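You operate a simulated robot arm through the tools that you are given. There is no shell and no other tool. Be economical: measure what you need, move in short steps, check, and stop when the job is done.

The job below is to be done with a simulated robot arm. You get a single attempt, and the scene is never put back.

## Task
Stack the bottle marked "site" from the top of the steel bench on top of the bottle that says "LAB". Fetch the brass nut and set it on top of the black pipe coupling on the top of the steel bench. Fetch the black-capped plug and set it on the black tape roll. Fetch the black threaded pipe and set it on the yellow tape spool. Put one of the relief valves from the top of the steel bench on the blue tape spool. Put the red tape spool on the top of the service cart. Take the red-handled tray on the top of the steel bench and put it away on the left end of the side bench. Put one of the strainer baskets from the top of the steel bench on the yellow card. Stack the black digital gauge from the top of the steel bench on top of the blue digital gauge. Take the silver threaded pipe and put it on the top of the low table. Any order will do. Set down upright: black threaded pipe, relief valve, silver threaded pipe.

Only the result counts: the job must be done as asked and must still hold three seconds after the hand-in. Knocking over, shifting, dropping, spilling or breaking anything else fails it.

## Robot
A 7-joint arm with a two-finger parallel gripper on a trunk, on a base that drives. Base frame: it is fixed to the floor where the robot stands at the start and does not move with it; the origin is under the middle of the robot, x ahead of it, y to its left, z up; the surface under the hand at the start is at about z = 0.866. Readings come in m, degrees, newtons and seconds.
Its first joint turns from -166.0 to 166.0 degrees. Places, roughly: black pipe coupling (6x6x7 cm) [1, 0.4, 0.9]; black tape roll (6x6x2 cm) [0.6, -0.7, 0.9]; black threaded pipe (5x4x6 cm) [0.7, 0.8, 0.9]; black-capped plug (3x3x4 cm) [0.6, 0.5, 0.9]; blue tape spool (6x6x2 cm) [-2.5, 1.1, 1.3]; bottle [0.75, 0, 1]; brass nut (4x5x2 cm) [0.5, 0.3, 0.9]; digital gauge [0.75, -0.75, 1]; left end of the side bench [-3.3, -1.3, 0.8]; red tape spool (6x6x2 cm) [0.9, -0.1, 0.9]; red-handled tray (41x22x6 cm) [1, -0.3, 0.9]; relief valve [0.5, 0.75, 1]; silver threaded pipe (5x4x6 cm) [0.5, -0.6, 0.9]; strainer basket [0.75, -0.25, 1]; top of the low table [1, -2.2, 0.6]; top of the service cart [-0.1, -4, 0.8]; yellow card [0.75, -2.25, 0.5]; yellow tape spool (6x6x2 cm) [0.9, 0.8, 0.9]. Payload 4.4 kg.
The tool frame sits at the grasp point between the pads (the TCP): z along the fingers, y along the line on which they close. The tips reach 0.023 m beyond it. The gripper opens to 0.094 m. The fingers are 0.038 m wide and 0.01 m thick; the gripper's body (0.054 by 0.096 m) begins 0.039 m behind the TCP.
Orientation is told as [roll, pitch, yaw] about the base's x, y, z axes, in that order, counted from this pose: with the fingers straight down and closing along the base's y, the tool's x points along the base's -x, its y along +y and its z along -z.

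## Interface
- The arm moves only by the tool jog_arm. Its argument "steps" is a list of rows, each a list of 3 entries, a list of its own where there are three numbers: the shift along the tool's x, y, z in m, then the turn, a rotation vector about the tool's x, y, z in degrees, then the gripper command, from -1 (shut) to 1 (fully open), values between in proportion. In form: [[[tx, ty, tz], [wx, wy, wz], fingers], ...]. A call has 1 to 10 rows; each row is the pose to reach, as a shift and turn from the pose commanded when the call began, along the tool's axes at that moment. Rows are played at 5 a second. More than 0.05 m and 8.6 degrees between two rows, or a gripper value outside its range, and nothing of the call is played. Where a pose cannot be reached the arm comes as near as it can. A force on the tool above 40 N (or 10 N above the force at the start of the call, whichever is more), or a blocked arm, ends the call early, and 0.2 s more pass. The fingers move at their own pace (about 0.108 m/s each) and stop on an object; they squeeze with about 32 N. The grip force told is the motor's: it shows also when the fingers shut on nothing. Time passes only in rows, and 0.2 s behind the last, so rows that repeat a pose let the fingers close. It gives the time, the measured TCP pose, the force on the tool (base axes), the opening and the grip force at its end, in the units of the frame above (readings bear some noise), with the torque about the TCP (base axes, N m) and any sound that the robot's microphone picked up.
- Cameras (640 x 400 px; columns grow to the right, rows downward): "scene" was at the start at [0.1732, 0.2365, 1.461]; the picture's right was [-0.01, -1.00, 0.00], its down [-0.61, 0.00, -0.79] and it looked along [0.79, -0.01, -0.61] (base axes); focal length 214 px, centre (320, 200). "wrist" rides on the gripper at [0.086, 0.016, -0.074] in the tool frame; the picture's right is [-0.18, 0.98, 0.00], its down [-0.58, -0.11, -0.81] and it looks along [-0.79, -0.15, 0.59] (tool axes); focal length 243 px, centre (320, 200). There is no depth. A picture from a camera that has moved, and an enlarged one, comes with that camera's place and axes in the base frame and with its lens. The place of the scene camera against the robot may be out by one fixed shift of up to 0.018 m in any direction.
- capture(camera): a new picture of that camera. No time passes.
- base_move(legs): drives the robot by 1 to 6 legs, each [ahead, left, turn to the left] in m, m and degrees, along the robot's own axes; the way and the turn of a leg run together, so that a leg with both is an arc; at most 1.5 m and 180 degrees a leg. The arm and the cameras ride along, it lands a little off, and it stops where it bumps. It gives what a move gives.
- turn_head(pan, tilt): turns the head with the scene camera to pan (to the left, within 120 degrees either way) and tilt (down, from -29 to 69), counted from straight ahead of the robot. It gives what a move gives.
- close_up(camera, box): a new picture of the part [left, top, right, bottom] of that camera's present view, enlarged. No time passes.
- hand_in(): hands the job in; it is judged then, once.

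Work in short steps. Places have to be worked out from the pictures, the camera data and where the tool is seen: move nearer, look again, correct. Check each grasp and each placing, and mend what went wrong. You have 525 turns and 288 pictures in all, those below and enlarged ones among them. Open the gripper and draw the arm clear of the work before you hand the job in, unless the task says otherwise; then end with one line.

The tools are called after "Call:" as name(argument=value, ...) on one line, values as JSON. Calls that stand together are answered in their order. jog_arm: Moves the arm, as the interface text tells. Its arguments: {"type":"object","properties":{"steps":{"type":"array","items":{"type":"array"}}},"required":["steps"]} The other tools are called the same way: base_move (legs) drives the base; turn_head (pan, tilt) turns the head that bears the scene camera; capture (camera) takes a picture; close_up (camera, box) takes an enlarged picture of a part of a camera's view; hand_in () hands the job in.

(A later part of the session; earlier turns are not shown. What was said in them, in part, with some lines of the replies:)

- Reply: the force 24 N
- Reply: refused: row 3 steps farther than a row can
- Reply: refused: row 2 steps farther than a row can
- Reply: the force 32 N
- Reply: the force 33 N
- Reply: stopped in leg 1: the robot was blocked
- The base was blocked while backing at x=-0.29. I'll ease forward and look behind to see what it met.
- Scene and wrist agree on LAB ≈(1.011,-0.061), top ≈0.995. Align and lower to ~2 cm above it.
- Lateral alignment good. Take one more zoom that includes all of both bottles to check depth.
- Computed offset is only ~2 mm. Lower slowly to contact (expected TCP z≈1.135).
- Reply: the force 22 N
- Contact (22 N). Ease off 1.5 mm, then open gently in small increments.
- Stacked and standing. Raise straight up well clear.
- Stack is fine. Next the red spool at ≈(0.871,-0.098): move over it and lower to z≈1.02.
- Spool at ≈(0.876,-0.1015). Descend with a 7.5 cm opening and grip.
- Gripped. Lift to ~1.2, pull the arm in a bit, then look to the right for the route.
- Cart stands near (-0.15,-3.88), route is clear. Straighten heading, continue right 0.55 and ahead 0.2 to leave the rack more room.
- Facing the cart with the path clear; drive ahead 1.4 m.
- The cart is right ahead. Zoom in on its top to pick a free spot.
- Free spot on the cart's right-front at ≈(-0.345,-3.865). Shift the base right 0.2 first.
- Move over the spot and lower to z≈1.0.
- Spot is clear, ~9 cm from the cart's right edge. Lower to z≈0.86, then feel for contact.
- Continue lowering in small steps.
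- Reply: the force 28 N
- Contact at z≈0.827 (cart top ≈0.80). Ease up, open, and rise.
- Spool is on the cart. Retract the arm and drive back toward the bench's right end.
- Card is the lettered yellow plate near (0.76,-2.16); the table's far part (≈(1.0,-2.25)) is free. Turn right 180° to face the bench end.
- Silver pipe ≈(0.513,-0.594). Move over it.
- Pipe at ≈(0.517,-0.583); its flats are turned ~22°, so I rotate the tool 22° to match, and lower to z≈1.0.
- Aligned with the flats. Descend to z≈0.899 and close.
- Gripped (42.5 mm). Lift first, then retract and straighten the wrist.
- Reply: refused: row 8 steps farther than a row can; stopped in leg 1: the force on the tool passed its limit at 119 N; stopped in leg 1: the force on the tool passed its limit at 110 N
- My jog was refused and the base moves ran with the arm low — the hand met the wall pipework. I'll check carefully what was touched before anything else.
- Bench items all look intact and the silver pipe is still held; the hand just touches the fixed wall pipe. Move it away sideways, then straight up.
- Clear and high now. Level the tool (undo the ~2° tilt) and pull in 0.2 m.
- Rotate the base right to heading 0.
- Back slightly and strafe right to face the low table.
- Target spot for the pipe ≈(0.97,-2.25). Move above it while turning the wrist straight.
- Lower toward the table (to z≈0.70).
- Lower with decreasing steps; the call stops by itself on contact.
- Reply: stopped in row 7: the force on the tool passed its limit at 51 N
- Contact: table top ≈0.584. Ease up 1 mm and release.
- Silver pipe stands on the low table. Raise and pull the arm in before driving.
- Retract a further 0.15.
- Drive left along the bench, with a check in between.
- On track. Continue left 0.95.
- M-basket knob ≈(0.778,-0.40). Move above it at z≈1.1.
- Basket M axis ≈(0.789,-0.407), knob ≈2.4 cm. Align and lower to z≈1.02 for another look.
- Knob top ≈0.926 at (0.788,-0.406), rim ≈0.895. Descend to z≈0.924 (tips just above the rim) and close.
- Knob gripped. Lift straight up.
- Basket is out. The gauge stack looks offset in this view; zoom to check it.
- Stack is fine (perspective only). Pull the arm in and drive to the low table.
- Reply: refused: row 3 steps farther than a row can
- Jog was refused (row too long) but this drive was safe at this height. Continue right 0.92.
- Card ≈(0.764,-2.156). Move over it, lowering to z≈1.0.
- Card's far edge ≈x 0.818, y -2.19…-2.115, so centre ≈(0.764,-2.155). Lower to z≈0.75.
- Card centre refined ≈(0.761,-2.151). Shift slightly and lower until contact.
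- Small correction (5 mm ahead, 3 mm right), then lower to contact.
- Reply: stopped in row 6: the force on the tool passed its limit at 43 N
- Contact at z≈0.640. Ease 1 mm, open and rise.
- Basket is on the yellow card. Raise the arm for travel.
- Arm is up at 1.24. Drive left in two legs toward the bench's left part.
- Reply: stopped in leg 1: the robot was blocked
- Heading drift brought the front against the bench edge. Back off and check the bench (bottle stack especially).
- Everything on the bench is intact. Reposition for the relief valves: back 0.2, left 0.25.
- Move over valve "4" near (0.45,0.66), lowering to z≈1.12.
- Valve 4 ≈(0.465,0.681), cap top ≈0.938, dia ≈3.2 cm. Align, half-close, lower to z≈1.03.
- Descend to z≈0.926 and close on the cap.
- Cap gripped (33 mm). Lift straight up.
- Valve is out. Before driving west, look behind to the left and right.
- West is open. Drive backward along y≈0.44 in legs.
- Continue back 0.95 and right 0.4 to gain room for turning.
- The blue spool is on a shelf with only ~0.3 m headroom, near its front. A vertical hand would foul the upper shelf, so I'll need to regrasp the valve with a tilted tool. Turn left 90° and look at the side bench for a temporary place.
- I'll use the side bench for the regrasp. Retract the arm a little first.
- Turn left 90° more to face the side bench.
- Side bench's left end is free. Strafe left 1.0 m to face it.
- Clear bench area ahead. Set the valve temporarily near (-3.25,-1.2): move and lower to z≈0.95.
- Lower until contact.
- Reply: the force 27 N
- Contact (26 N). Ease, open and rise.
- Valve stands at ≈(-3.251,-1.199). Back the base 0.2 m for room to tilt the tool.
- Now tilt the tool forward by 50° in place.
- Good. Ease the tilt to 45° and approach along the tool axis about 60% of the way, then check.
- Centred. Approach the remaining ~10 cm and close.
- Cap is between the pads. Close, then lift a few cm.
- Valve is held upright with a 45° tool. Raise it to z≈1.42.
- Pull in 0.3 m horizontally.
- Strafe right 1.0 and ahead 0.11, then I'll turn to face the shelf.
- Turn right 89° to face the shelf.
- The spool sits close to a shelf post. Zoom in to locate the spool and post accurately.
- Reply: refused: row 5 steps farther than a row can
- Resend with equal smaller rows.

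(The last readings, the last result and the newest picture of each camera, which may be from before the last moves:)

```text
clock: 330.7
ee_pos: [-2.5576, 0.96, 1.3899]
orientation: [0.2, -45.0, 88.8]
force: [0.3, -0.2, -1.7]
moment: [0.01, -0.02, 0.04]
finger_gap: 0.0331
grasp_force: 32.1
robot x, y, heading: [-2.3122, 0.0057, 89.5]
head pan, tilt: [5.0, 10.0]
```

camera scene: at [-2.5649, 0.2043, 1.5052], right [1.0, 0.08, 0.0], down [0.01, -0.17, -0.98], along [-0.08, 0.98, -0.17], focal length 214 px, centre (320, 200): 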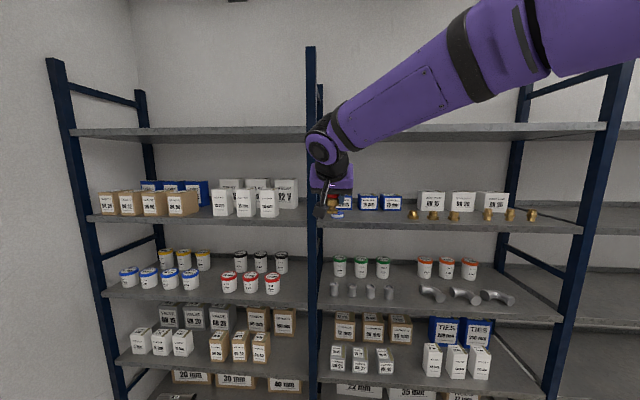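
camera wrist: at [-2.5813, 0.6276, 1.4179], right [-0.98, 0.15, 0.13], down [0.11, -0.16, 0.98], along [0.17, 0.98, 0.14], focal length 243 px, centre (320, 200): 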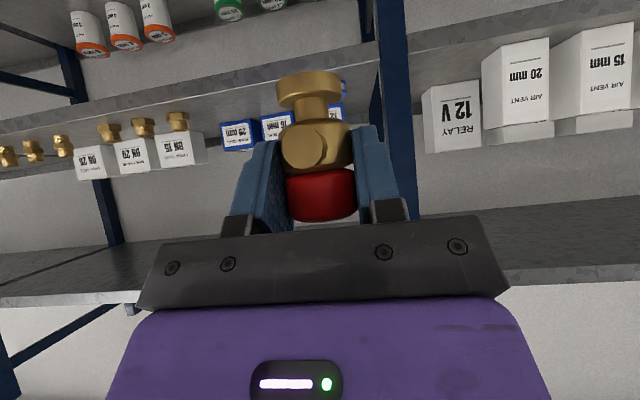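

Look from both cameras.

Call:
capture(camera="wrist")

Call:
close_up(camera="scene", box=[290, 170, 390, 232])

```text
120 pictures are left
camera wrist: at [-2.5765, 0.8463, 1.3833], right [-0.98, 0.15, 0.13], down [0.11, -0.16, 0.98], along [0.17, 0.98, 0.14], focal length 243 px, centre (320, 200)
```

wrist: 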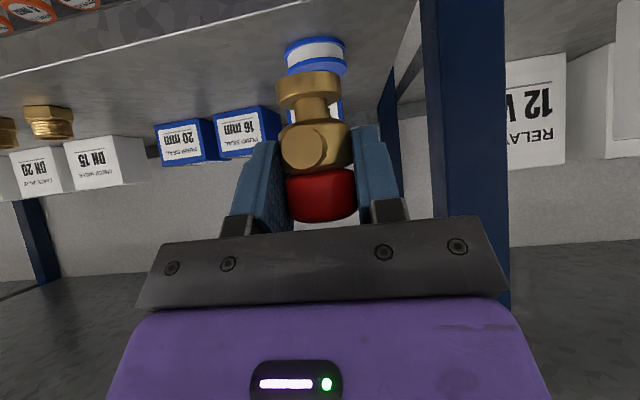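

```text
6.40 times, centred on (340, 201) of scene
camera zoom: at [-2.5648, 0.2044, 1.5053], right [1.0, 0.08, 0.0], down [0.01, -0.17, -0.98], along [-0.08, 0.98, -0.17], focal length 1373 px, centre (192, 194)
```

zoom: 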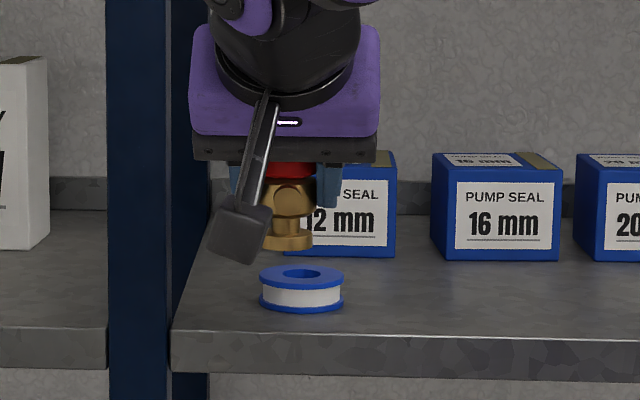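

Spool ≈(-2.551,1.07–1.09), post edge ≈-2.625. Advance to y≈1.075 keeping height.

Call:
jog_arm(steps=[[[-0.022, -0.001, 0.022], [0, 0, 0], -1], [[-0.044, -0.002, 0.044], [0, 0, 0], -1], [[-0.066, -0.003, 0.066], [0, 0, 0], -1], [[-0.0815, -0.004, 0.0815], [0, 0, 0], -1], [[-0.0815, -0.004, 0.0815], [0, 0, 0], -1]])

```text
clock: 331.9
ee_pos: [-2.5523, 1.0763, 1.3899]
orientation: [0.1, -45.0, 88.8]
force: [0.7, -0.2, -2.3]
moment: [-0.02, 0.01, 0.01]
finger_gap: 0.0329
grasp_force: 31.9
robot x, y, heading: [-2.3103, 0.0059, 89.5]
head pan, tilt: [5.0, 10.0]
```

Call:
capture(camera="wrist")

Call:
close_up(camera="scene", box=[300, 180, 364, 220])

```text
118 pictures are left
camera wrist: at [-2.5702, 0.9624, 1.3825], right [-0.98, 0.15, 0.13], down [0.11, -0.16, 0.98], along [0.17, 0.98, 0.14], focal length 243 px, centre (320, 200)
```

wrist: 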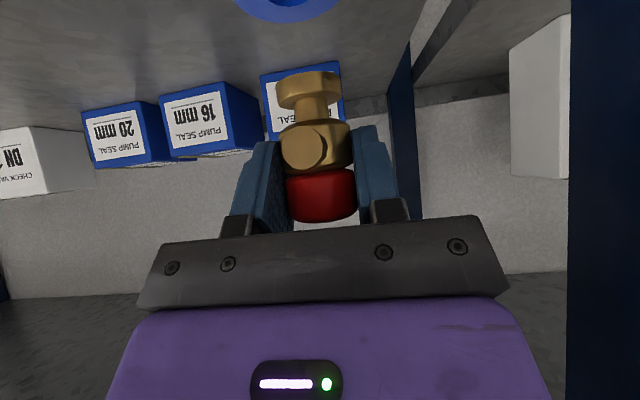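

```text
10.00 times, centred on (332, 200) of scene
camera zoom: at [-2.5648, 0.2044, 1.5053], right [1.0, 0.08, 0.0], down [0.01, -0.17, -0.98], along [-0.08, 0.98, -0.17], focal length 2145 px, centre (200, 200)
```

zoom: 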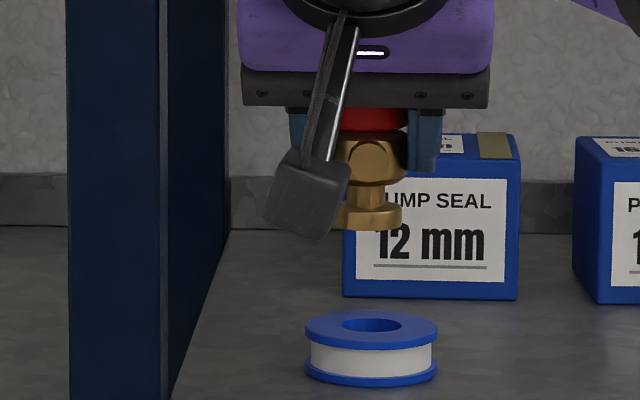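

Valve is nearly over the spool: shift ~1 cm forward, 2 mm right, and lower 3 cm.

Call:
jog_arm(steps=[[[-0.0085, -0.002, 0.0085], [0, 0, 0], -1], [[-0.0015, -0.002, 0.0155], [0, 0, 0], -1], [[0.0055, -0.002, 0.0225], [0, 0, 0], -1], [[0.0125, -0.002, 0.0295], [0, 0, 0], -1], [[0.0125, -0.002, 0.0295], [0, 0, 0], -1]])

Call:
close_up(camera="scene", box=[300, 180, 364, 220])

Call:
capture(camera="wrist")

```text
clock: 333.1
ee_pos: [-2.5503, 1.0884, 1.3597]
orientation: [0.1, -45.1, 88.8]
force: [-0.3, -0.2, -2.4]
moment: [-0.05, -0.01, 0.0]
finger_gap: 0.0333
grasp_force: 31.8
robot x, y, heading: [-2.3067, 0.0071, 89.5]
head pan, tilt: [5.0, 10.0]
```

```text
10.00 times, centred on (332, 200) of scene
camera zoom: at [-2.5648, 0.2044, 1.5053], right [1.0, 0.08, 0.0], down [0.01, -0.17, -0.98], along [-0.08, 0.98, -0.17], focal length 2145 px, centre (200, 200)
```

zoom: 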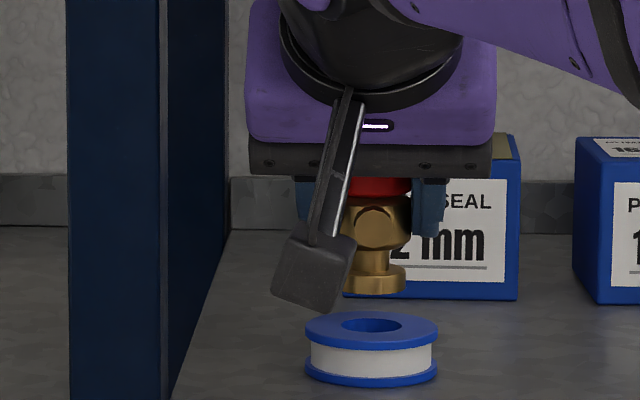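

```text
115 pictures are left
camera wrist: at [-2.5679, 0.9744, 1.3533], right [-0.98, 0.15, 0.13], down [0.11, -0.16, 0.98], along [0.17, 0.98, 0.14], focal length 243 px, centre (320, 200)
```

wrist: 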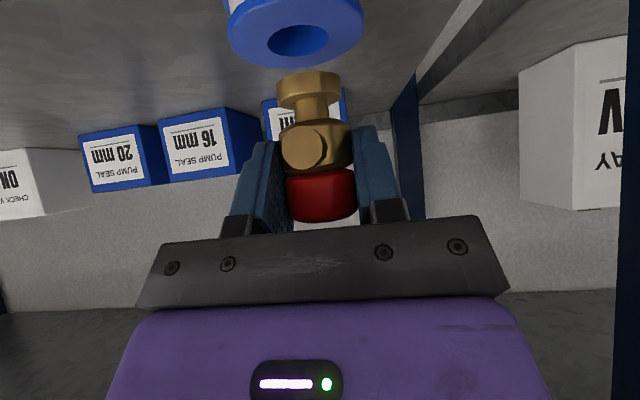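

Valve and spool are aligned within a few mm. Lower to contact in small steps.

Call:
jog_arm(steps=[[[0.003, 0, 0.007], [0, 0, 0], -1], [[0.005, 0, 0.009], [0, 0, 0], -1], [[0.0065, 0, 0.0105], [0, 0, 0], -1], [[0.008, 0, 0.012], [0, 0, 0], -1], [[0.0095, 0, 0.0135], [0, 0, 0], -1], [[0.011, 0, 0.015], [0, 0, 0], -1], [[0.0125, 0, 0.0165], [0, 0, 0], -1], [[0.0125, 0, 0.0165], [0, 0, 0], -1]])

Call:
close_up(camera="scene", box=[300, 180, 364, 220])

```text
clock: 334.9
ee_pos: [-2.55, 1.0907, 1.3428]
orientation: [0.1, -45.2, 88.7]
force: [-1.1, 2.4, 24.4]
moment: [0.06, -0.01, -0.06]
finger_gap: 0.0336
grasp_force: 32.0
robot x, y, heading: [-2.31, 0.0085, 89.3]
head pan, tilt: [5.0, 10.0]
```

```text
10.00 times, centred on (332, 200) of scene
camera zoom: at [-2.5646, 0.2031, 1.5055], right [1.0, 0.08, 0.0], down [0.01, -0.17, -0.98], along [-0.08, 0.98, -0.17], focal length 2145 px, centre (200, 200)
```

zoom: 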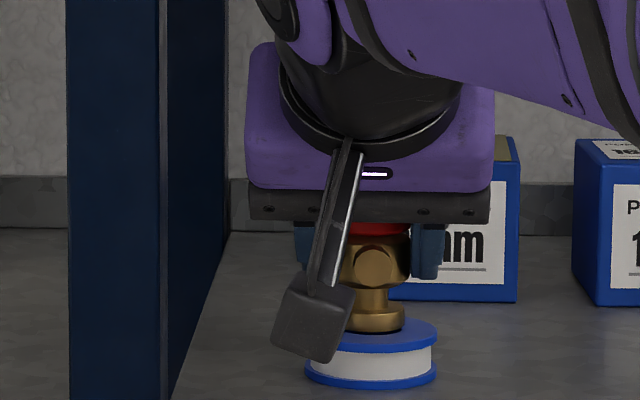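

Contact (24 N) and well seated. Ease up 1.5 mm and open.

Call:
jog_arm(steps=[[[-0.001, 0, -0.001], [0, 0, 0], -1], [[-0.0015, 0, -0.0015], [0, 0, 0], -0.1], [[-0.0015, 0, -0.0015], [0, 0, 0], 0.2], [[-0.0015, 0, -0.0015], [0, 0, 0], 0.2]])

Call:
capture(camera="wrist")

```text
clock: 335.9
ee_pos: [-2.5502, 1.0915, 1.3412]
orientation: [0.2, -45.0, 88.9]
force: [0.1, -0.4, 0.9]
moment: [0.0, 0.01, -0.01]
finger_gap: 0.0562
grasp_force: 0.1
robot x, y, heading: [-2.3084, 0.0069, 89.4]
head pan, tilt: [5.0, 10.0]
```

```text
113 pictures are left
camera wrist: at [-2.5691, 0.9766, 1.3348], right [-0.98, 0.15, 0.13], down [0.11, -0.16, 0.98], along [0.17, 0.98, 0.14], focal length 243 px, centre (320, 200)
```

wrist: 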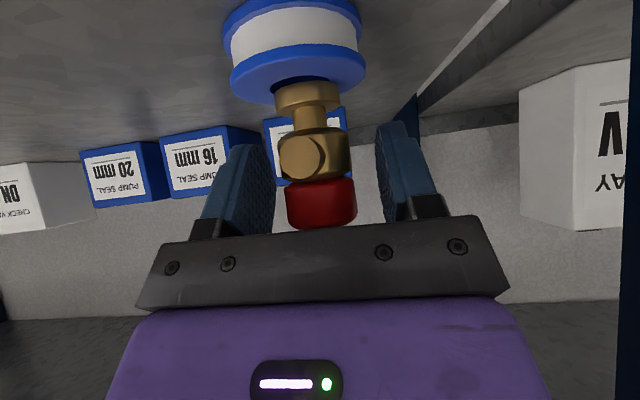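

Valve stands on the blue spool. Withdraw back and slightly up.

Call:
jog_arm(steps=[[[0.0127, 0, -0.0297], [0, 0, 0], 0.2], [[0.0254, 0, -0.0594], [0, 0, 0], 0.2], [[0.0381, 0, -0.0891], [0, 0, 0], 0.2], [[0.0508, 0, -0.1188], [0, 0, 0], 0.2], [[0.0762, 0, -0.15], [0, 0, 0], 0.5], [[0.106, 0, -0.18], [0, 0, 0], 1], [[0.136, 0, -0.21], [0, 0, 0], 1], [[0.166, 0, -0.24], [0, 0, 0], 1], [[0.196, 0, -0.27], [0, 0, 0], 1], [[0.22, 0, -0.3], [0, 0, 0], 1]])

Call:
close_up(camera="scene", box=[290, 170, 390, 232])

```text
clock: 338.1
ee_pos: [-2.5601, 0.7239, 1.399]
orientation: [0.1, -45.1, 88.8]
force: [-0.8, -0.7, -0.8]
moment: [-0.03, 0.01, 0.01]
finger_gap: 0.0939
grasp_force: 0.0
robot x, y, heading: [-2.3086, 0.0058, 89.4]
head pan, tilt: [5.0, 10.0]
```

```text
6.40 times, centred on (340, 201) of scene
camera zoom: at [-2.5649, 0.2048, 1.5052], right [1.0, 0.08, 0.0], down [0.01, -0.17, -0.98], along [-0.08, 0.98, -0.17], focal length 1373 px, centre (192, 194)
```

zoom: 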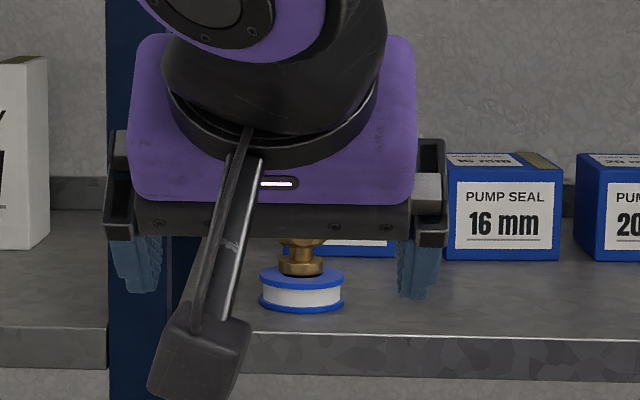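

Valve placed. Un-tilt the tool back to vertical, pulling in slightly.

Call:
jog_arm(steps=[[[0.01, 0, -0.01], [0, 8, 0], 1], [[0.02, 0, -0.02], [0, 16, 0], 1], [[0.03, 0, -0.03], [0, 24, 0], 1], [[0.04, 0, -0.04], [0, 32, 0], 1], [[0.05, 0, -0.05], [0, 40, 0], 1], [[0.05, 0, -0.05], [0, 45, 0], 1], [[0.05, 0, -0.05], [0, 45, 0], 1]])

```text
clock: 339.7
ee_pos: [-2.5584, 0.6541, 1.3986]
orientation: [0.1, 0.1, 88.9]
force: [-0.2, -0.8, 0.5]
moment: [0.0, 0.01, 0.0]
finger_gap: 0.0939
grasp_force: 0.0
robot x, y, heading: [-2.3139, 0.007, 89.7]
head pan, tilt: [5.0, 10.0]
```

Turn right to heading 0 while shifting 0.1 m left.

Call:
base_move(legs=[[0, 0.1, 0], [0, 0, -89.7]])

```text
clock: 344.6
ee_pos: [-1.7663, 0.269, 1.398]
orientation: [0.1, 0.0, -0.1]
force: [0.1, 0.3, 0.1]
moment: [0.02, 0.0, 0.01]
finger_gap: 0.094
grasp_force: 0.2
robot x, y, heading: [-2.4094, 0.0089, 0.4]
head pan, tilt: [5.0, 10.0]
```

Go left 0.43, then ahead in two legs.

Call:
base_move(legs=[[0, 0.43, 0], [1.3, 0, 0]])

```text
clock: 353.4
ee_pos: [-0.4545, 0.6566, 1.3983]
orientation: [0.1, 0.0, -2.4]
force: [-0.1, -0.5, -0.3]
moment: [-0.01, 0.02, 0.0]
finger_gap: 0.094
grasp_force: 0.1
robot x, y, heading: [-1.1028, 0.4198, -1.5]
head pan, tilt: [5.0, 10.0]
```

Ahead 0.95 (straighten), then right 0.72.

Call:
base_move(legs=[[0, 0, 1.5], [0.95, 0, 0], [0, -0.72, 0]])

Call:
turn_head(pan=-10, tilt=42)

Call:
capture(camera="scene")

```text
clock: 362.3
ee_pos: [0.5038, -0.0462, 1.3996]
orientation: [0.2, 0.0, -0.7]
force: [-0.3, -0.3, -1.1]
moment: [0.0, 0.04, 0.0]
finger_gap: 0.094
grasp_force: 0.1
robot x, y, heading: [-0.1446, -0.2997, -0.2]
head pan, tilt: [5.0, 10.0]
```

```text
clock: 363.3
ee_pos: [0.5034, -0.0453, 1.3986]
orientation: [0.0, 0.0, -0.9]
force: [-0.2, 0.4, -0.2]
moment: [-0.04, 0.0, -0.03]
finger_gap: 0.0939
grasp_force: 0.1
robot x, y, heading: [-0.1419, -0.2974, -0.3]
head pan, tilt: [-10.0, 42.0]
```

```text
111 pictures are left
camera scene: at [0.0288, -0.0771, 1.4547], right [-0.18, -0.98, 0.0], down [-0.66, 0.12, -0.74], along [0.73, -0.13, -0.67], focal length 214 px, centre (320, 200)
```

scene: 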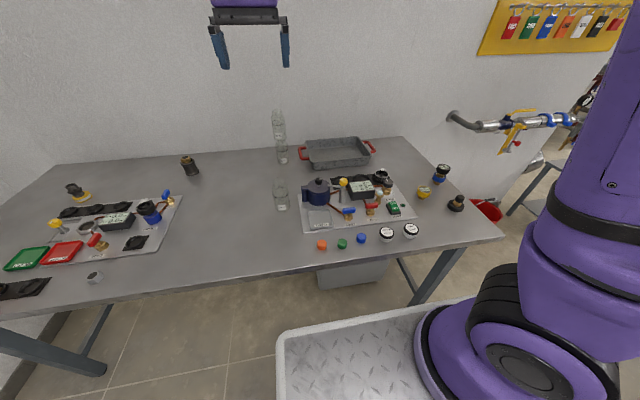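

Everything is in order. Move ahead 0.1 for the tray.

Call:
base_move(legs=[[0.1, 0, 0.3]])

```text
clock: 364.4
ee_pos: [0.6022, -0.0417, 1.3991]
orientation: [0.1, 0.0, -0.4]
force: [0.4, 0.8, -0.4]
moment: [0.03, -0.04, -0.01]
finger_gap: 0.0941
grasp_force: 0.0
robot x, y, heading: [-0.0389, -0.2946, 0.3]
head pan, tilt: [-10.0, 42.0]
```

Move over the tray's near wall while rotating the wrist toward yaw 90°.

Call:
jog_arm(steps=[[[-0.025, -0.028, 0], [0, 0, -8], 1], [[-0.05, -0.056, 0], [0, 0, -16], 1], [[-0.075, -0.084, 0], [0, 0, -24], 1], [[-0.1, -0.112, 0], [0, 0, -32], 1], [[-0.125, -0.14, 0.01], [0, 0, -40], 1], [[-0.15, -0.168, 0.03], [0, 0, -48], 1], [[-0.175, -0.196, 0.05], [0, 0, -56], 1], [[-0.2, -0.224, 0.075], [0, 0, -64], 1], [[-0.225, -0.252, 0.1], [0, 0, -72], 1], [[-0.25, -0.275, 0.13], [0, 0, -80], 1]])

Call:
capture(camera="wrist")

```text
clock: 366.6
ee_pos: [0.8508, -0.3136, 1.2661]
orientation: [0.0, 0.0, 79.8]
force: [0.2, 0.5, 0.5]
moment: [-0.07, -0.04, 0.0]
finger_gap: 0.0936
grasp_force: 0.0
robot x, y, heading: [-0.0411, -0.2993, 0.6]
head pan, tilt: [-10.0, 42.0]
```

```text
110 pictures are left
camera wrist: at [0.8199, -0.3972, 1.342], right [-0.93, 0.35, 0.0], down [0.21, 0.55, 0.81], along [0.29, 0.75, -0.59], focal length 243 px, centre (320, 200)
```

wrist: 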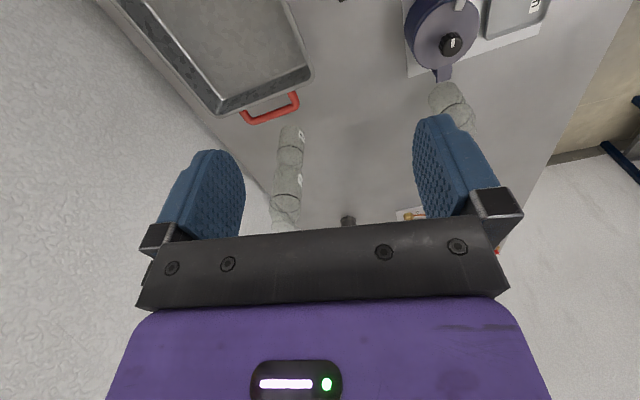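

Near wall rim is at x≈0.905. Move above its middle, finish the rotation, lower to z≈1.08.

Call:
jog_arm(steps=[[[0.005, -0.03, 0.01], [0, 0, -5], 1], [[0.011, -0.057, 0.04], [0, 0, -10.2], 1], [[0.011, -0.057, 0.085], [0, 0, -10.2], 0.4], [[0.011, -0.057, 0.13], [0, 0, -10.2], 0.2], [[0.011, -0.057, 0.17], [0, 0, -10.2], 0.1], [[0.011, -0.057, 0.185], [0, 0, -10.2], 0.1]])

Call:
capture(camera="wrist")

```text
clock: 368.0
ee_pos: [0.903, -0.3389, 1.0796]
orientation: [-0.1, -0.1, 89.8]
force: [-0.1, -0.2, -0.2]
moment: [-0.02, 0.0, 0.0]
finger_gap: 0.0515
grasp_force: 0.1
robot x, y, heading: [-0.0386, -0.2951, 0.5]
head pan, tilt: [-10.0, 42.0]
```

```text
109 pictures are left
camera wrist: at [0.8861, -0.4256, 1.1563], right [-0.98, 0.19, 0.0], down [0.11, 0.58, 0.81], along [0.15, 0.79, -0.59], focal length 243 px, centre (320, 200)
```

wrist: 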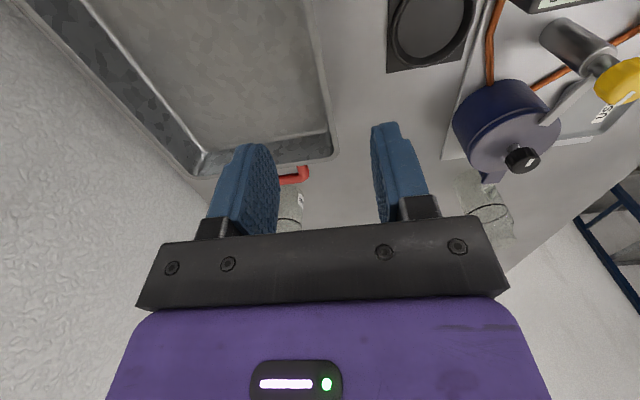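

Zoom on the rim between the fingers.

Call:
close_up(camera="wrist", box=[240, 0, 400, 160])

```text
2.50 times, centred on (320, 80) of wrist
camera zoom: at [0.8861, -0.4256, 1.1563], right [-0.98, 0.19, 0.0], down [0.11, 0.58, 0.81], along [0.15, 0.79, -0.59], focal length 606 px, centre (320, 500)
```

zoom: 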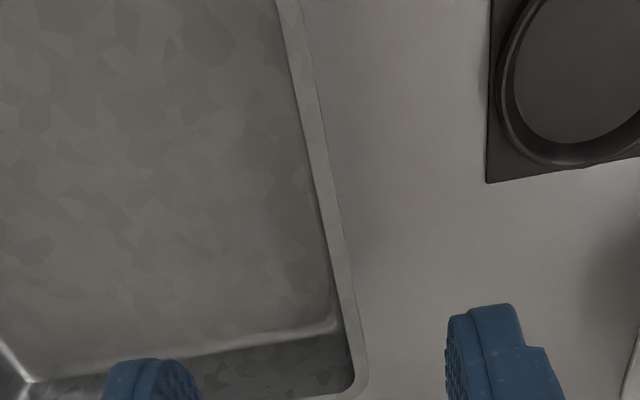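

Rim at x≈0.906, ~6 mm thick. Descend over it to z≈0.906 with a 5 cm opening.

Call:
jog_arm(steps=[[[0, -0.003, 0.045], [0, 0, 0], 0.1], [[0, -0.003, 0.09], [0, 0, 0], 0.1], [[0, -0.003, 0.13], [0, 0, 0], 0.1], [[0, -0.003, 0.155], [0, 0, 0], 0.1], [[0, -0.003, 0.174], [0, 0, 0], 0.1], [[0, -0.003, 0.174], [0, 0, 0], 0.1]])

Call:
capture(camera="wrist")

```text
clock: 369.4
ee_pos: [0.908, -0.3384, 0.9105]
orientation: [0.0, -0.1, 89.8]
force: [0.1, 0.4, 0.3]
moment: [0.0, -0.02, 0.03]
finger_gap: 0.0519
grasp_force: 0.1
robot x, y, heading: [-0.0419, -0.3004, 0.3]
head pan, tilt: [-10.0, 42.0]
```

```text
107 pictures are left
camera wrist: at [0.8926, -0.4261, 0.9865], right [-0.98, 0.19, 0.0], down [0.11, 0.58, 0.81], along [0.15, 0.79, -0.59], focal length 243 px, centre (320, 200)
```

wrist: 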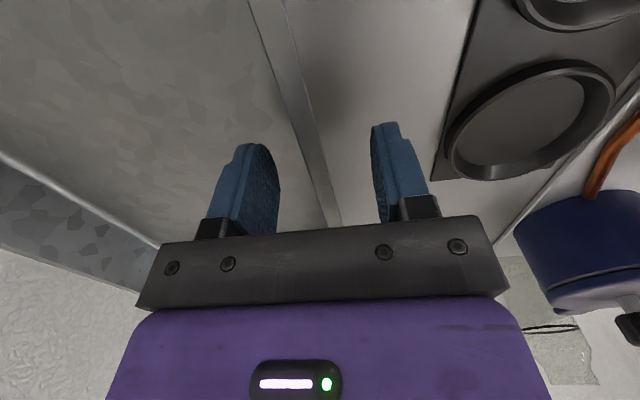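

Fingers straddle the wall. Lower 7 mm more and close.

Call:
jog_arm(steps=[[[0, 0, 0.004], [0, 0, 0], 0.1], [[0, 0, 0.007], [0, 0, 0], 0.1], [[0, 0, 0.007], [0, 0, 0], -1], [[0, 0, 0.007], [0, 0, 0], -1], [[0, 0, 0.007], [0, 0, 0], -1], [[0, 0, 0.007], [0, 0, 0], -1]])

Call:
capture(camera="wrist")

```text
clock: 370.8
ee_pos: [0.9086, -0.3368, 0.9037]
orientation: [-0.1, -0.1, 89.8]
force: [0.9, 2.5, 3.3]
moment: [-0.22, -1.14, 0.67]
finger_gap: 0.0052
grasp_force: 31.9
robot x, y, heading: [-0.0409, -0.2979, 0.4]
head pan, tilt: [-10.0, 42.0]
```

```text
106 pictures are left
camera wrist: at [0.8926, -0.425, 0.9795], right [-0.98, 0.19, 0.0], down [0.11, 0.58, 0.81], along [0.15, 0.79, -0.59], focal length 243 px, centre (320, 200)
```

wrist: 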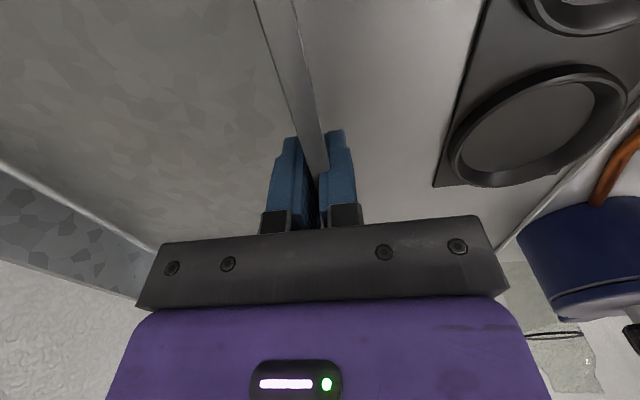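

Wall gripped (5 mm). Lift 15 mm to gauge the weight and sag.

Call:
jog_arm(steps=[[[0, 0, -0.005], [0, 0, 0], -1], [[0, 0, -0.01], [0, 0, 0], -1], [[0, 0, -0.015], [0, 0, 0], -1], [[0, 0, -0.02], [0, 0, 0], -1], [[0, 0, -0.02], [0, 0, 0], -1]])

Call:
capture(camera="scene")

Call:
capture(camera="wrist")

```text
clock: 372.0
ee_pos: [0.9072, -0.3399, 0.9223]
orientation: [0.2, 0.0, 89.8]
force: [-0.6, 0.1, -5.7]
moment: [0.05, 0.6, 0.0]
finger_gap: 0.0027
grasp_force: 31.8
robot x, y, heading: [-0.0415, -0.3001, 0.1]
head pan, tilt: [-10.0, 42.0]
```

```text
105 pictures are left
camera scene: at [0.1273, -0.0759, 1.4546], right [-0.17, -0.99, 0.0], down [-0.66, 0.11, -0.74], along [0.73, -0.13, -0.67], focal length 214 px, centre (320, 200)
```

scene: 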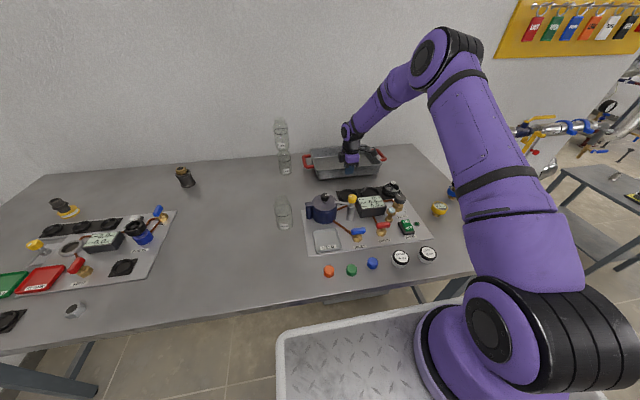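

```text
104 pictures are left
camera wrist: at [0.8913, -0.4261, 0.9979], right [-0.98, 0.19, 0.0], down [0.11, 0.58, 0.81], along [0.15, 0.79, -0.59], focal length 243 px, centre (320, 200)
```

wrist: 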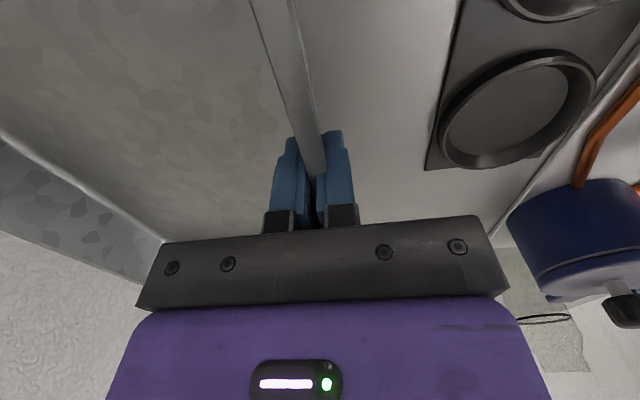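

The tray weighs only ~0.6–0.8 kg. Tilt its far side up (50° about the wall) while lifting slightly, to take the load off the pads.

Call:
jog_arm(steps=[[[0, 0, -0.005], [8, 0, 0], -1], [[0, 0, -0.01], [16, 0, 0], -1], [[0, 0, -0.02], [24, 0, 0], -1], [[0, 0, -0.03], [32, 0, 0], -1], [[0, 0, -0.045], [40, 0, 0], -1], [[0, 0, -0.06], [48, 0, 0], -1], [[0, 0, -0.08], [50, 0, 0], -1], [[0, 0, -0.08], [50, 0, 0], -1]])

Call:
capture(camera="scene")

Call:
capture(camera="wrist")

```text
clock: 373.8
ee_pos: [0.9074, -0.3368, 1.0032]
orientation: [-50.0, -0.1, 89.9]
force: [0.1, 0.2, -6.2]
moment: [0.02, 0.57, -0.01]
finger_gap: 0.003
grasp_force: 32.0
robot x, y, heading: [-0.037, -0.2983, 0.0]
head pan, tilt: [-10.0, 42.0]
```

```text
103 pictures are left
camera scene: at [0.1273, -0.0758, 1.4546], right [-0.17, -0.99, 0.0], down [-0.66, 0.11, -0.74], along [0.73, -0.13, -0.67], focal length 214 px, centre (320, 200)
```

scene: 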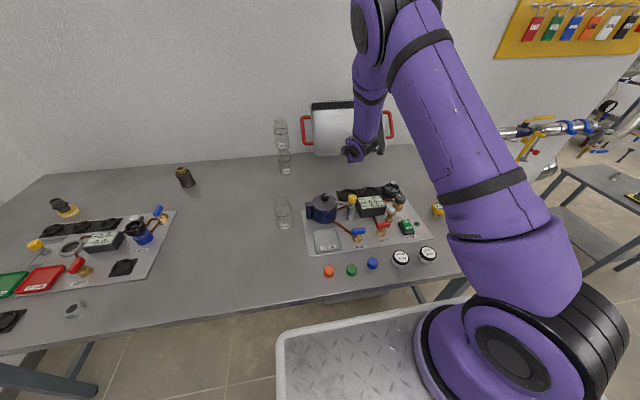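

```text
102 pictures are left
camera wrist: at [0.8402, -0.4243, 1.0398], right [-0.63, 0.19, -0.75], down [-0.55, 0.58, 0.6], along [0.55, 0.79, -0.27], focal length 243 px, centre (320, 200)
```

wrist: 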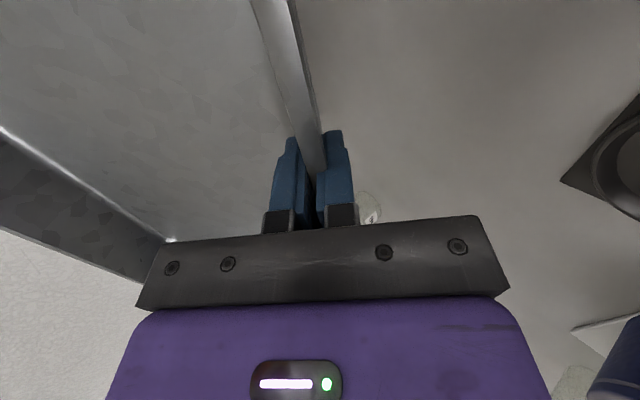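

Tray holds firmly (6 N). Lift straight up 0.3 m.

Call:
jog_arm(steps=[[[0, -0.034, -0.029], [0, 0, 0], -1], [[0, -0.068, -0.058], [0, 0, 0], -1], [[0, -0.102, -0.087], [0, 0, 0], -1], [[0, -0.136, -0.116], [0, 0, 0], -1], [[0, -0.17, -0.145], [0, 0, 0], -1], [[0, -0.204, -0.174], [0, 0, 0], -1], [[0, -0.23, -0.193], [0, 0, 0], -1], [[0, -0.23, -0.193], [0, 0, 0], -1]])

```text
clock: 375.6
ee_pos: [0.9078, -0.3379, 1.3003]
orientation: [-50.0, -0.1, 89.8]
force: [-0.2, 0.6, -5.6]
moment: [0.02, 0.54, 0.03]
finger_gap: 0.0031
grasp_force: 31.9
robot x, y, heading: [-0.0409, -0.2988, 0.5]
head pan, tilt: [-10.0, 42.0]
```

Now pull back 0.25 m.

Call:
jog_arm(steps=[[[0, 0.028, -0.033], [0, 0, 0], -1], [[0, 0.056, -0.067], [0, 0, 0], -1], [[0, 0.084, -0.1], [0, 0, 0], -1], [[0, 0.112, -0.134], [0, 0, 0], -1], [[0, 0.14, -0.167], [0, 0, 0], -1], [[0, 0.16, -0.191], [0, 0, 0], -1], [[0, 0.16, -0.191], [0, 0, 0], -1]])

Call:
capture(camera="scene")

```text
clock: 377.2
ee_pos: [0.6575, -0.3406, 1.3015]
orientation: [-49.9, -0.1, 89.8]
force: [0.6, -0.4, -5.5]
moment: [0.03, 0.56, -0.05]
finger_gap: 0.0028
grasp_force: 32.0
robot x, y, heading: [-0.038, -0.297, 0.5]
head pan, tilt: [-10.0, 42.0]
```

```text
101 pictures are left
camera scene: at [0.1273, -0.0759, 1.4546], right [-0.17, -0.99, 0.0], down [-0.66, 0.11, -0.74], along [0.73, -0.13, -0.67], focal length 214 px, centre (320, 200)
```

scene: 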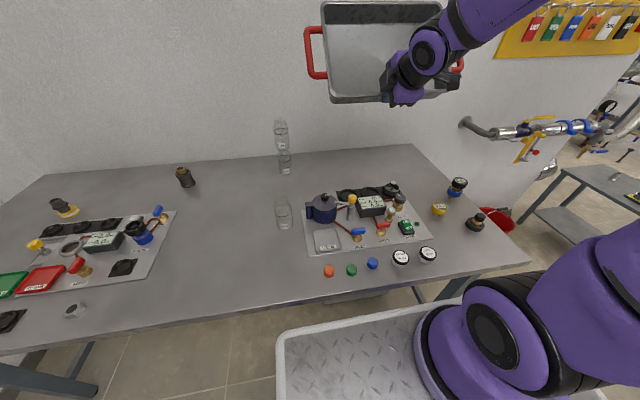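

Tray is clear. Back 0.08 then drive left 0.74.

Call:
base_move(legs=[[-0.09, 0, -0.5], [0, 0.74, 0]])

```text
clock: 381.9
ee_pos: [0.5676, 0.3907, 1.3023]
orientation: [-50.0, -0.1, 89.4]
force: [0.6, -0.9, -5.3]
moment: [0.04, 0.54, 0.01]
finger_gap: 0.003
grasp_force: 32.0
robot x, y, heading: [-0.1307, 0.4312, -0.0]
head pan, tilt: [-10.0, 42.0]
```

Back west 1.3 m, then check.

Call:
base_move(legs=[[-1.3, 0, 0]])

```text
clock: 388.4
ee_pos: [-0.7278, 0.3912, 1.3035]
orientation: [-50.0, -0.1, 88.8]
force: [-1.1, 0.2, -6.8]
moment: [0.03, 0.55, 0.0]
finger_gap: 0.0028
grasp_force: 32.0
robot x, y, heading: [-1.4238, 0.4425, -0.4]
head pan, tilt: [-10.0, 42.0]
```

Continue back 0.95 and right 0.45.

Call:
base_move(legs=[[-0.95, 0, 0.4], [0, -0.45, 0]])

```text
clock: 395.8
ee_pos: [-1.7103, -0.0519, 1.302]
orientation: [-50.0, 0.0, 88.9]
force: [0.4, 0.6, -5.6]
moment: [0.05, 0.54, 0.0]
finger_gap: 0.0027
grasp_force: 32.0
robot x, y, heading: [-2.4077, -0.0044, -0.3]
head pan, tilt: [-10.0, 42.0]
```

Turn left 180° in two legs.

Call:
base_move(legs=[[0, 0, 90], [0, 0, 90]])

```text
clock: 403.9
ee_pos: [-3.1092, 0.0286, 1.3017]
orientation: [-50.0, -0.1, -89.7]
force: [0.2, 0.2, -6.8]
moment: [-0.02, -0.54, 0.07]
finger_gap: 0.003
grasp_force: 31.9
robot x, y, heading: [-2.4088, -0.0033, -179.3]
head pan, tilt: [-10.0, 42.0]
```

Strafe left 1.0 toward the bench's left end, then check.

Call:
base_move(legs=[[0, 1.0, -0.7]])

```text
clock: 409.1
ee_pos: [-3.1103, -0.9465, 1.3017]
orientation: [-50.0, -0.2, -91.6]
force: [0.8, 0.5, -5.4]
moment: [-0.03, -0.55, -0.01]
finger_gap: 0.0028
grasp_force: 31.8
robot x, y, heading: [-2.4109, -1.0013, 178.9]
head pan, tilt: [-10.0, 42.0]
```

Call:
base_move(legs=[[-0.1, 0.36, 1.1]])

Call:
turn_head(pan=10, tilt=40)

Call:
capture(camera="scene")

Call:
capture(camera="wrist")

```text
clock: 411.5
ee_pos: [-3.012, -1.3239, 1.3019]
orientation: [-49.9, -0.1, -89.8]
force: [-0.1, 0.2, -6.3]
moment: [-0.01, -0.56, -0.01]
finger_gap: 0.0029
grasp_force: 31.8
robot x, y, heading: [-2.3156, -1.3605, -179.5]
head pan, tilt: [-10.0, 42.0]
```

```text
clock: 412.3
ee_pos: [-3.011, -1.324, 1.3018]
orientation: [-49.8, -0.1, -89.9]
force: [0.1, 0.0, -6.6]
moment: [-0.05, -0.54, 0.0]
finger_gap: 0.0027
grasp_force: 31.9
robot x, y, heading: [-2.3166, -1.3633, -179.3]
head pan, tilt: [10.0, 40.0]
```

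```text
100 pictures are left
camera scene: at [-2.5067, -1.6091, 1.4576], right [-0.18, 0.98, 0.0], down [0.63, 0.12, -0.77], along [-0.75, -0.14, -0.64], focal length 214 px, centre (320, 200)
```

scene: 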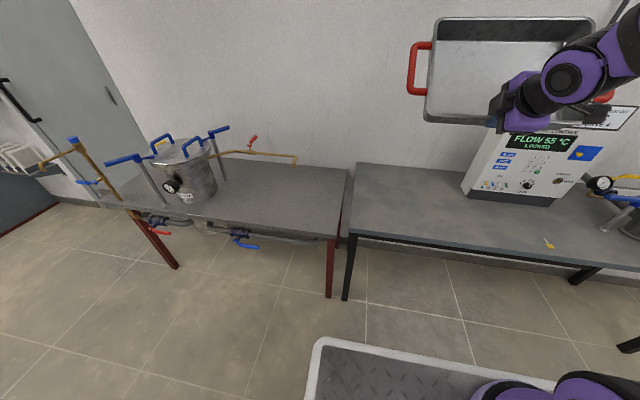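

```text
99 pictures are left
camera wrist: at [-2.944, -1.2381, 1.3384], right [0.63, -0.18, -0.75], down [0.55, -0.58, 0.6], along [-0.55, -0.79, -0.27], focal length 243 px, centre (320, 200)
```

wrist: 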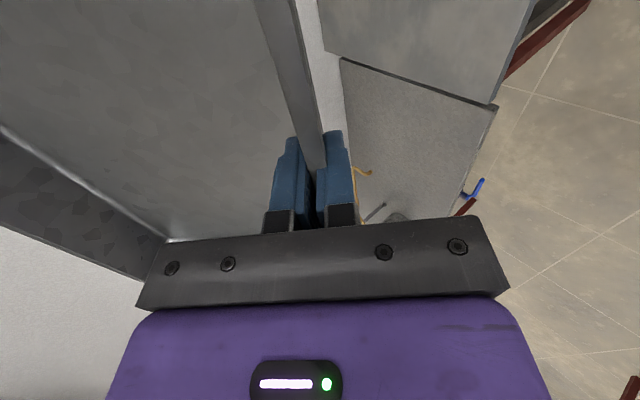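

Space is clear: bench end y from -1.59 to the box at ≈-1.05. Move forward 0.19 and down 0.2.

Call:
jog_arm(steps=[[[0, -0.03, 0.036], [0, 0, 0], -1], [[0, -0.06, 0.072], [0, 0, 0], -1], [[0, -0.09, 0.108], [0, 0, 0], -1], [[0, -0.122, 0.1455], [0, 0, 0], -1], [[0, -0.088, 0.174], [0, 0, 0], -1], [[0, -0.054, 0.203], [0, 0, 0], -1], [[0, -0.02, 0.232], [0, 0, 0], -1], [[0, 0.014, 0.26], [0, 0, 0], -1], [[0, 0.031, 0.274], [0, 0, 0], -1]])

Call:
capture(camera="scene")

```text
clock: 414.3
ee_pos: [-3.2001, -1.3254, 1.1038]
orientation: [-50.0, -0.1, -89.9]
force: [0.6, 1.0, -5.8]
moment: [-0.05, -0.55, 0.01]
finger_gap: 0.0031
grasp_force: 32.0
robot x, y, heading: [-2.3087, -1.3625, -179.5]
head pan, tilt: [10.0, 40.0]
```

```text
98 pictures are left
camera scene: at [-2.5063, -1.6091, 1.4577], right [-0.18, 0.98, 0.0], down [0.63, 0.12, -0.77], along [-0.75, -0.14, -0.64], focal length 214 px, centre (320, 200)
```

scene: 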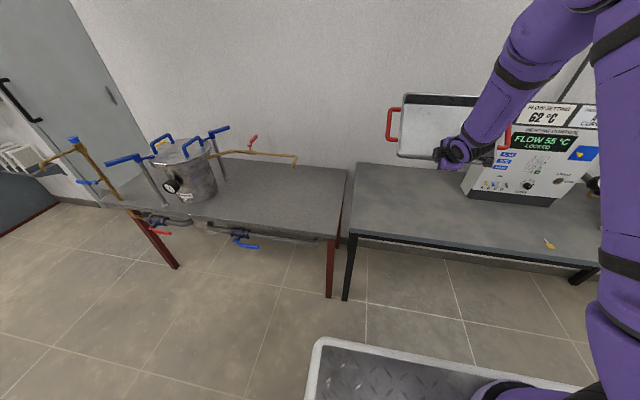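

Rotate the tray back toward level (leave 10° of tilt).

Call:
jog_arm(steps=[[[0, 0, 0], [-8, 0, 0], -1], [[0, 0, 0], [-16, 0, 0], -1], [[0, 0, 0], [-24, 0, 0], -1], [[0, 0, 0], [-32, 0, 0], -1], [[0, 0, 0], [-40, 0, 0], -1], [[0, 0, 0], [-40, 0, 0], -1]])

Call:
capture(camera="scene")

Call:
close_up(camera="scene", box=[360, 90, 560, 215])

```text
clock: 415.7
ee_pos: [-3.2002, -1.3252, 1.1009]
orientation: [-9.9, -0.1, -89.8]
force: [-0.4, 1.0, -5.3]
moment: [-0.01, -0.64, 0.01]
finger_gap: 0.0031
grasp_force: 32.2
robot x, y, heading: [-2.3134, -1.3581, -179.4]
head pan, tilt: [10.0, 40.0]
```

```text
97 pictures are left
camera scene: at [-2.5068, -1.6091, 1.4576], right [-0.18, 0.98, 0.0], down [0.63, 0.12, -0.77], along [-0.75, -0.14, -0.64], focal length 214 px, centre (320, 200)
```

scene: 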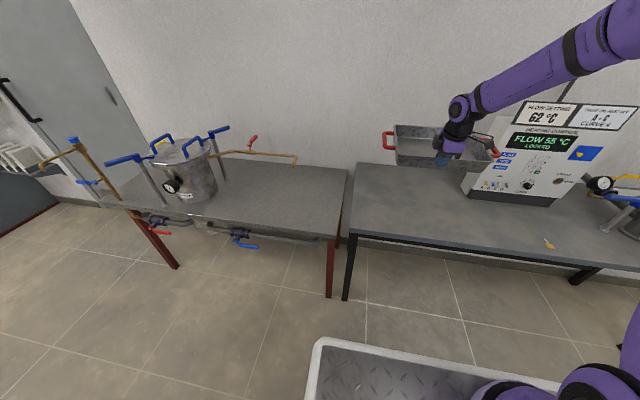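

```text
3.20 times, centred on (460, 152) of scene
camera zoom: at [-2.5068, -1.6091, 1.4576], right [-0.18, 0.98, 0.0], down [0.63, 0.12, -0.77], along [-0.75, -0.14, -0.64], focal length 686 px, centre (-128, 352)
```

zoom: 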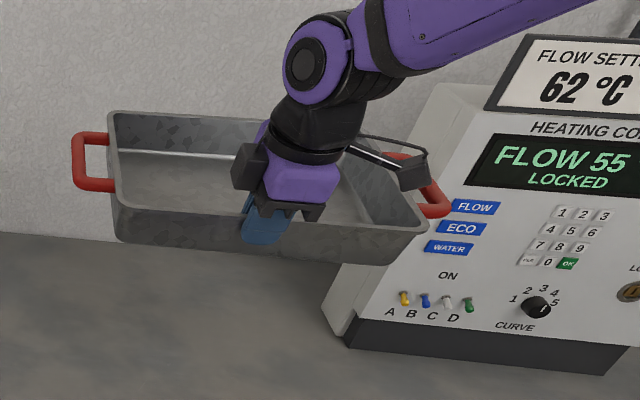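

Tray is ≈7° far-side-up. Lower 0.2 m and rotate 6° closer to level.

Call:
jog_arm(steps=[[[0, 0.007, 0.04], [-1, 0, 0], -1], [[0, 0.014, 0.079], [-2, 0, 0], -1], [[0, 0.021, 0.118], [-3.5, 0, 0], -1], [[0, 0.028, 0.158], [-5, 0, 0], -1], [[0, 0.035, 0.197], [-6, 0, 0], -1], [[0, 0.035, 0.197], [-6, 0, 0], -1]])

Call:
close_up(camera="scene", box=[350, 120, 550, 245])

```text
clock: 417.1
ee_pos: [-3.1994, -1.3257, 0.8982]
orientation: [-3.9, -0.2, -89.8]
force: [0.8, 0.7, -5.9]
moment: [0.01, -0.59, -0.01]
finger_gap: 0.0026
grasp_force: 31.9
robot x, y, heading: [-2.3131, -1.362, -179.5]
head pan, tilt: [10.0, 40.0]
```

```text
3.20 times, centred on (450, 182) of scene
camera zoom: at [-2.5066, -1.6092, 1.4576], right [-0.18, 0.98, 0.0], down [0.63, 0.12, -0.77], along [-0.75, -0.14, -0.64], focal length 686 px, centre (-96, 256)
```

zoom: 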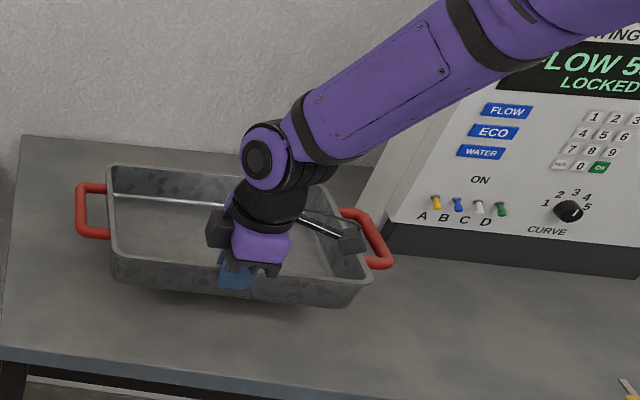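

Position looks good and clear of the box. Lower slowly to contact.

Call:
jog_arm(steps=[[[0, 0.002, 0.025], [0, 0, 0], -1], [[0, 0.003, 0.04], [0, 0, 0], -1], [[0, 0.003, 0.046], [0, 0, 0], -1], [[0, 0.0035, 0.05], [0, 0, 0], -1], [[0, 0.0037, 0.054], [0, 0, 0], -1], [[0, 0.004, 0.057], [0, 0, 0], -1], [[0, 0.004, 0.06], [0, 0, 0], -1], [[0, 0.004, 0.06], [0, 0, 0], -1]])

Call:
close_up(camera="scene", box=[350, 120, 550, 245])

```text
clock: 418.9
ee_pos: [-3.2011, -1.3268, 0.8437]
orientation: [-4.2, -0.1, -89.9]
force: [0.8, 3.7, 39.2]
moment: [0.11, -0.17, 0.01]
finger_gap: 0.0024
grasp_force: 31.9
robot x, y, heading: [-2.3108, -1.3567, -179.3]
head pan, tilt: [10.0, 40.0]
```

```text
3.20 times, centred on (450, 182) of scene
camera zoom: at [-2.5049, -1.6091, 1.4579], right [-0.18, 0.98, 0.0], down [0.63, 0.12, -0.77], along [-0.75, -0.14, -0.64], focal length 686 px, centre (-96, 256)
```

zoom: 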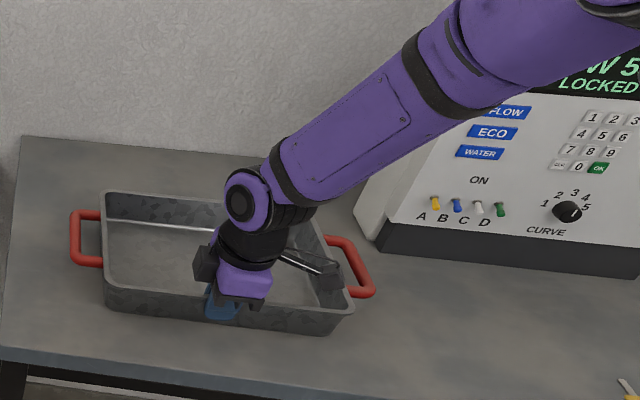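

Firm contact (39 N). Ease 3 mm and open.

Call:
jog_arm(steps=[[[0, 0, -0.002], [0, 0, 0], -1], [[0, 0, -0.003], [0, 0, 0], -1], [[0, 0, -0.003], [0, 0, 0], -0.6], [[0, 0, -0.003], [0, 0, 0], -0.2], [[0, 0, -0.003], [0, 0, 0], 0], [[0, 0, -0.003], [0, 0, 0], 0]])

Call:
capture(camera="wrist")

```text
clock: 420.3
ee_pos: [-3.1989, -1.3259, 0.8453]
orientation: [-3.9, -0.1, -89.9]
force: [-0.2, -0.2, -0.1]
moment: [0.04, 0.02, 0.0]
finger_gap: 0.0469
grasp_force: 0.0
robot x, y, heading: [-2.312, -1.363, -179.6]
head pan, tilt: [10.0, 40.0]
```

```text
93 pictures are left
camera wrist: at [-3.1781, -1.2396, 0.9188], right [0.98, -0.18, -0.07], down [-0.05, -0.58, 0.81], along [-0.19, -0.79, -0.58], focal length 243 px, centre (320, 200)
```

wrist: 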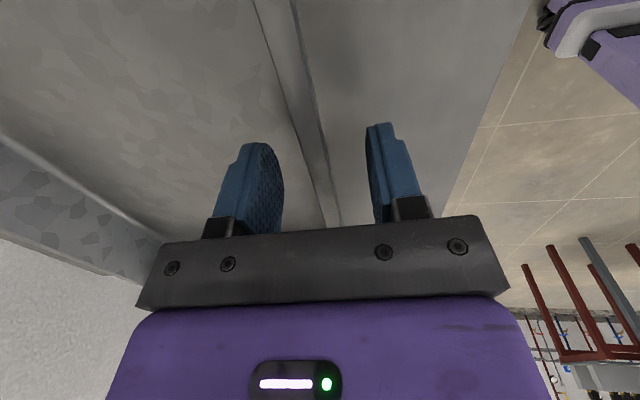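

Released and resting flat. Raise the hand straight out.

Call:
jog_arm(steps=[[[0, -0.001, -0.02], [0, 0, 0], 0], [[0, -0.003, -0.05], [0, 0, 0], 0], [[0, -0.006, -0.095], [0, 0, 0], 0.2], [[0, -0.009, -0.14], [0, 0, 0], 1], [[0, -0.012, -0.185], [0, 0, 0], 1], [[0, -0.015, -0.23], [0, 0, 0], 1], [[0, -0.018, -0.275], [0, 0, 0], 1], [[0, -0.02, -0.32], [0, 0, 0], 1], [[0, 0.02, -0.35], [0, 0, 0], 1], [[0, 0.06, -0.37], [0, 0, 0], 1]])

Call:
capture(camera="scene")

Call:
close_up(camera="scene", box=[350, 120, 550, 245])

```text
clock: 422.5
ee_pos: [-3.1198, -1.3252, 1.2073]
orientation: [-3.8, -0.2, -90.0]
force: [-0.3, 0.6, -0.1]
moment: [0.0, -0.03, -0.01]
finger_gap: 0.0939
grasp_force: 0.0
robot x, y, heading: [-2.3105, -1.3595, -179.7]
head pan, tilt: [10.0, 40.0]
```

```text
92 pictures are left
camera scene: at [-2.5074, -1.6091, 1.4575], right [-0.18, 0.98, 0.0], down [0.63, 0.12, -0.77], along [-0.75, -0.14, -0.64], focal length 214 px, centre (320, 200)
```

scene: 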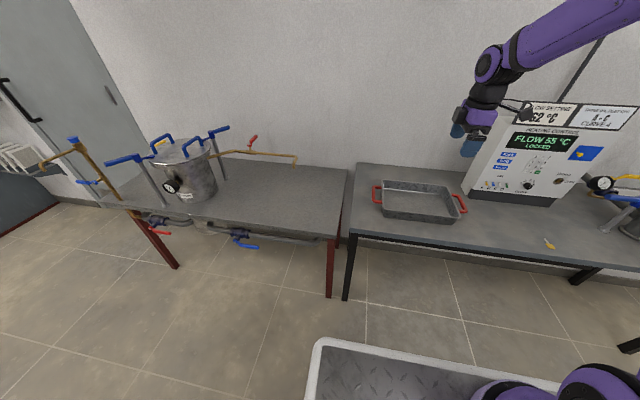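

```text
3.20 times, centred on (450, 182) of scene
camera zoom: at [-2.5074, -1.6091, 1.4575], right [-0.18, 0.98, 0.0], down [0.63, 0.12, -0.77], along [-0.75, -0.14, -0.64], focal length 686 px, centre (-96, 256)
```

zoom: 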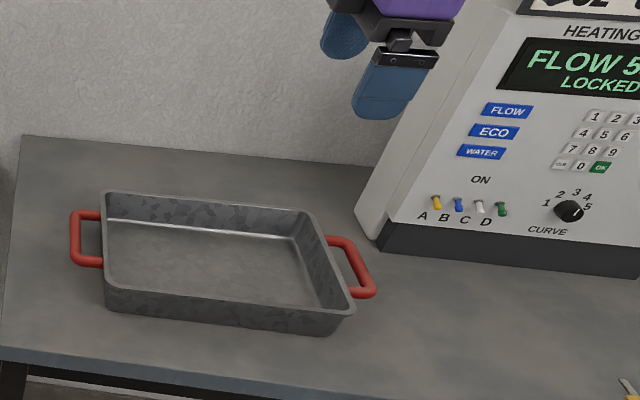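

Tray rests flat on the left end. Draw the arm back a little further before handing in.

Call:
jog_arm(steps=[[[0, 0.04, -0.02], [0, 0, 0], 1], [[0, 0.08, -0.03], [0, 0, 0], 1], [[0, 0.12, -0.04], [0, 0, 0], 1], [[0, 0.16, -0.05], [0, 0, 0], 1], [[0, 0.16, -0.05], [0, 0, 0], 1]])

```text
clock: 423.7
ee_pos: [-2.9512, -1.3256, 1.2492]
orientation: [-3.9, -0.1, -89.8]
force: [0.2, -1.4, 0.2]
moment: [-0.03, 0.0, 0.02]
finger_gap: 0.094
grasp_force: 0.1
robot x, y, heading: [-2.3136, -1.3594, -179.2]
head pan, tilt: [10.0, 40.0]
```

All ten placements were seen in place, the gripper is open and the arm is clear; handing in.

Call:
hand_in()

```text
The job is handed in.
```

I handed in the job with all ten placements done, each seen in place after release; the robot bumped the trolley behind it, the wall pipework and the bench edge while driving, and I saw nothing knocked over, though I couldn't confirm that nothing had shifted.
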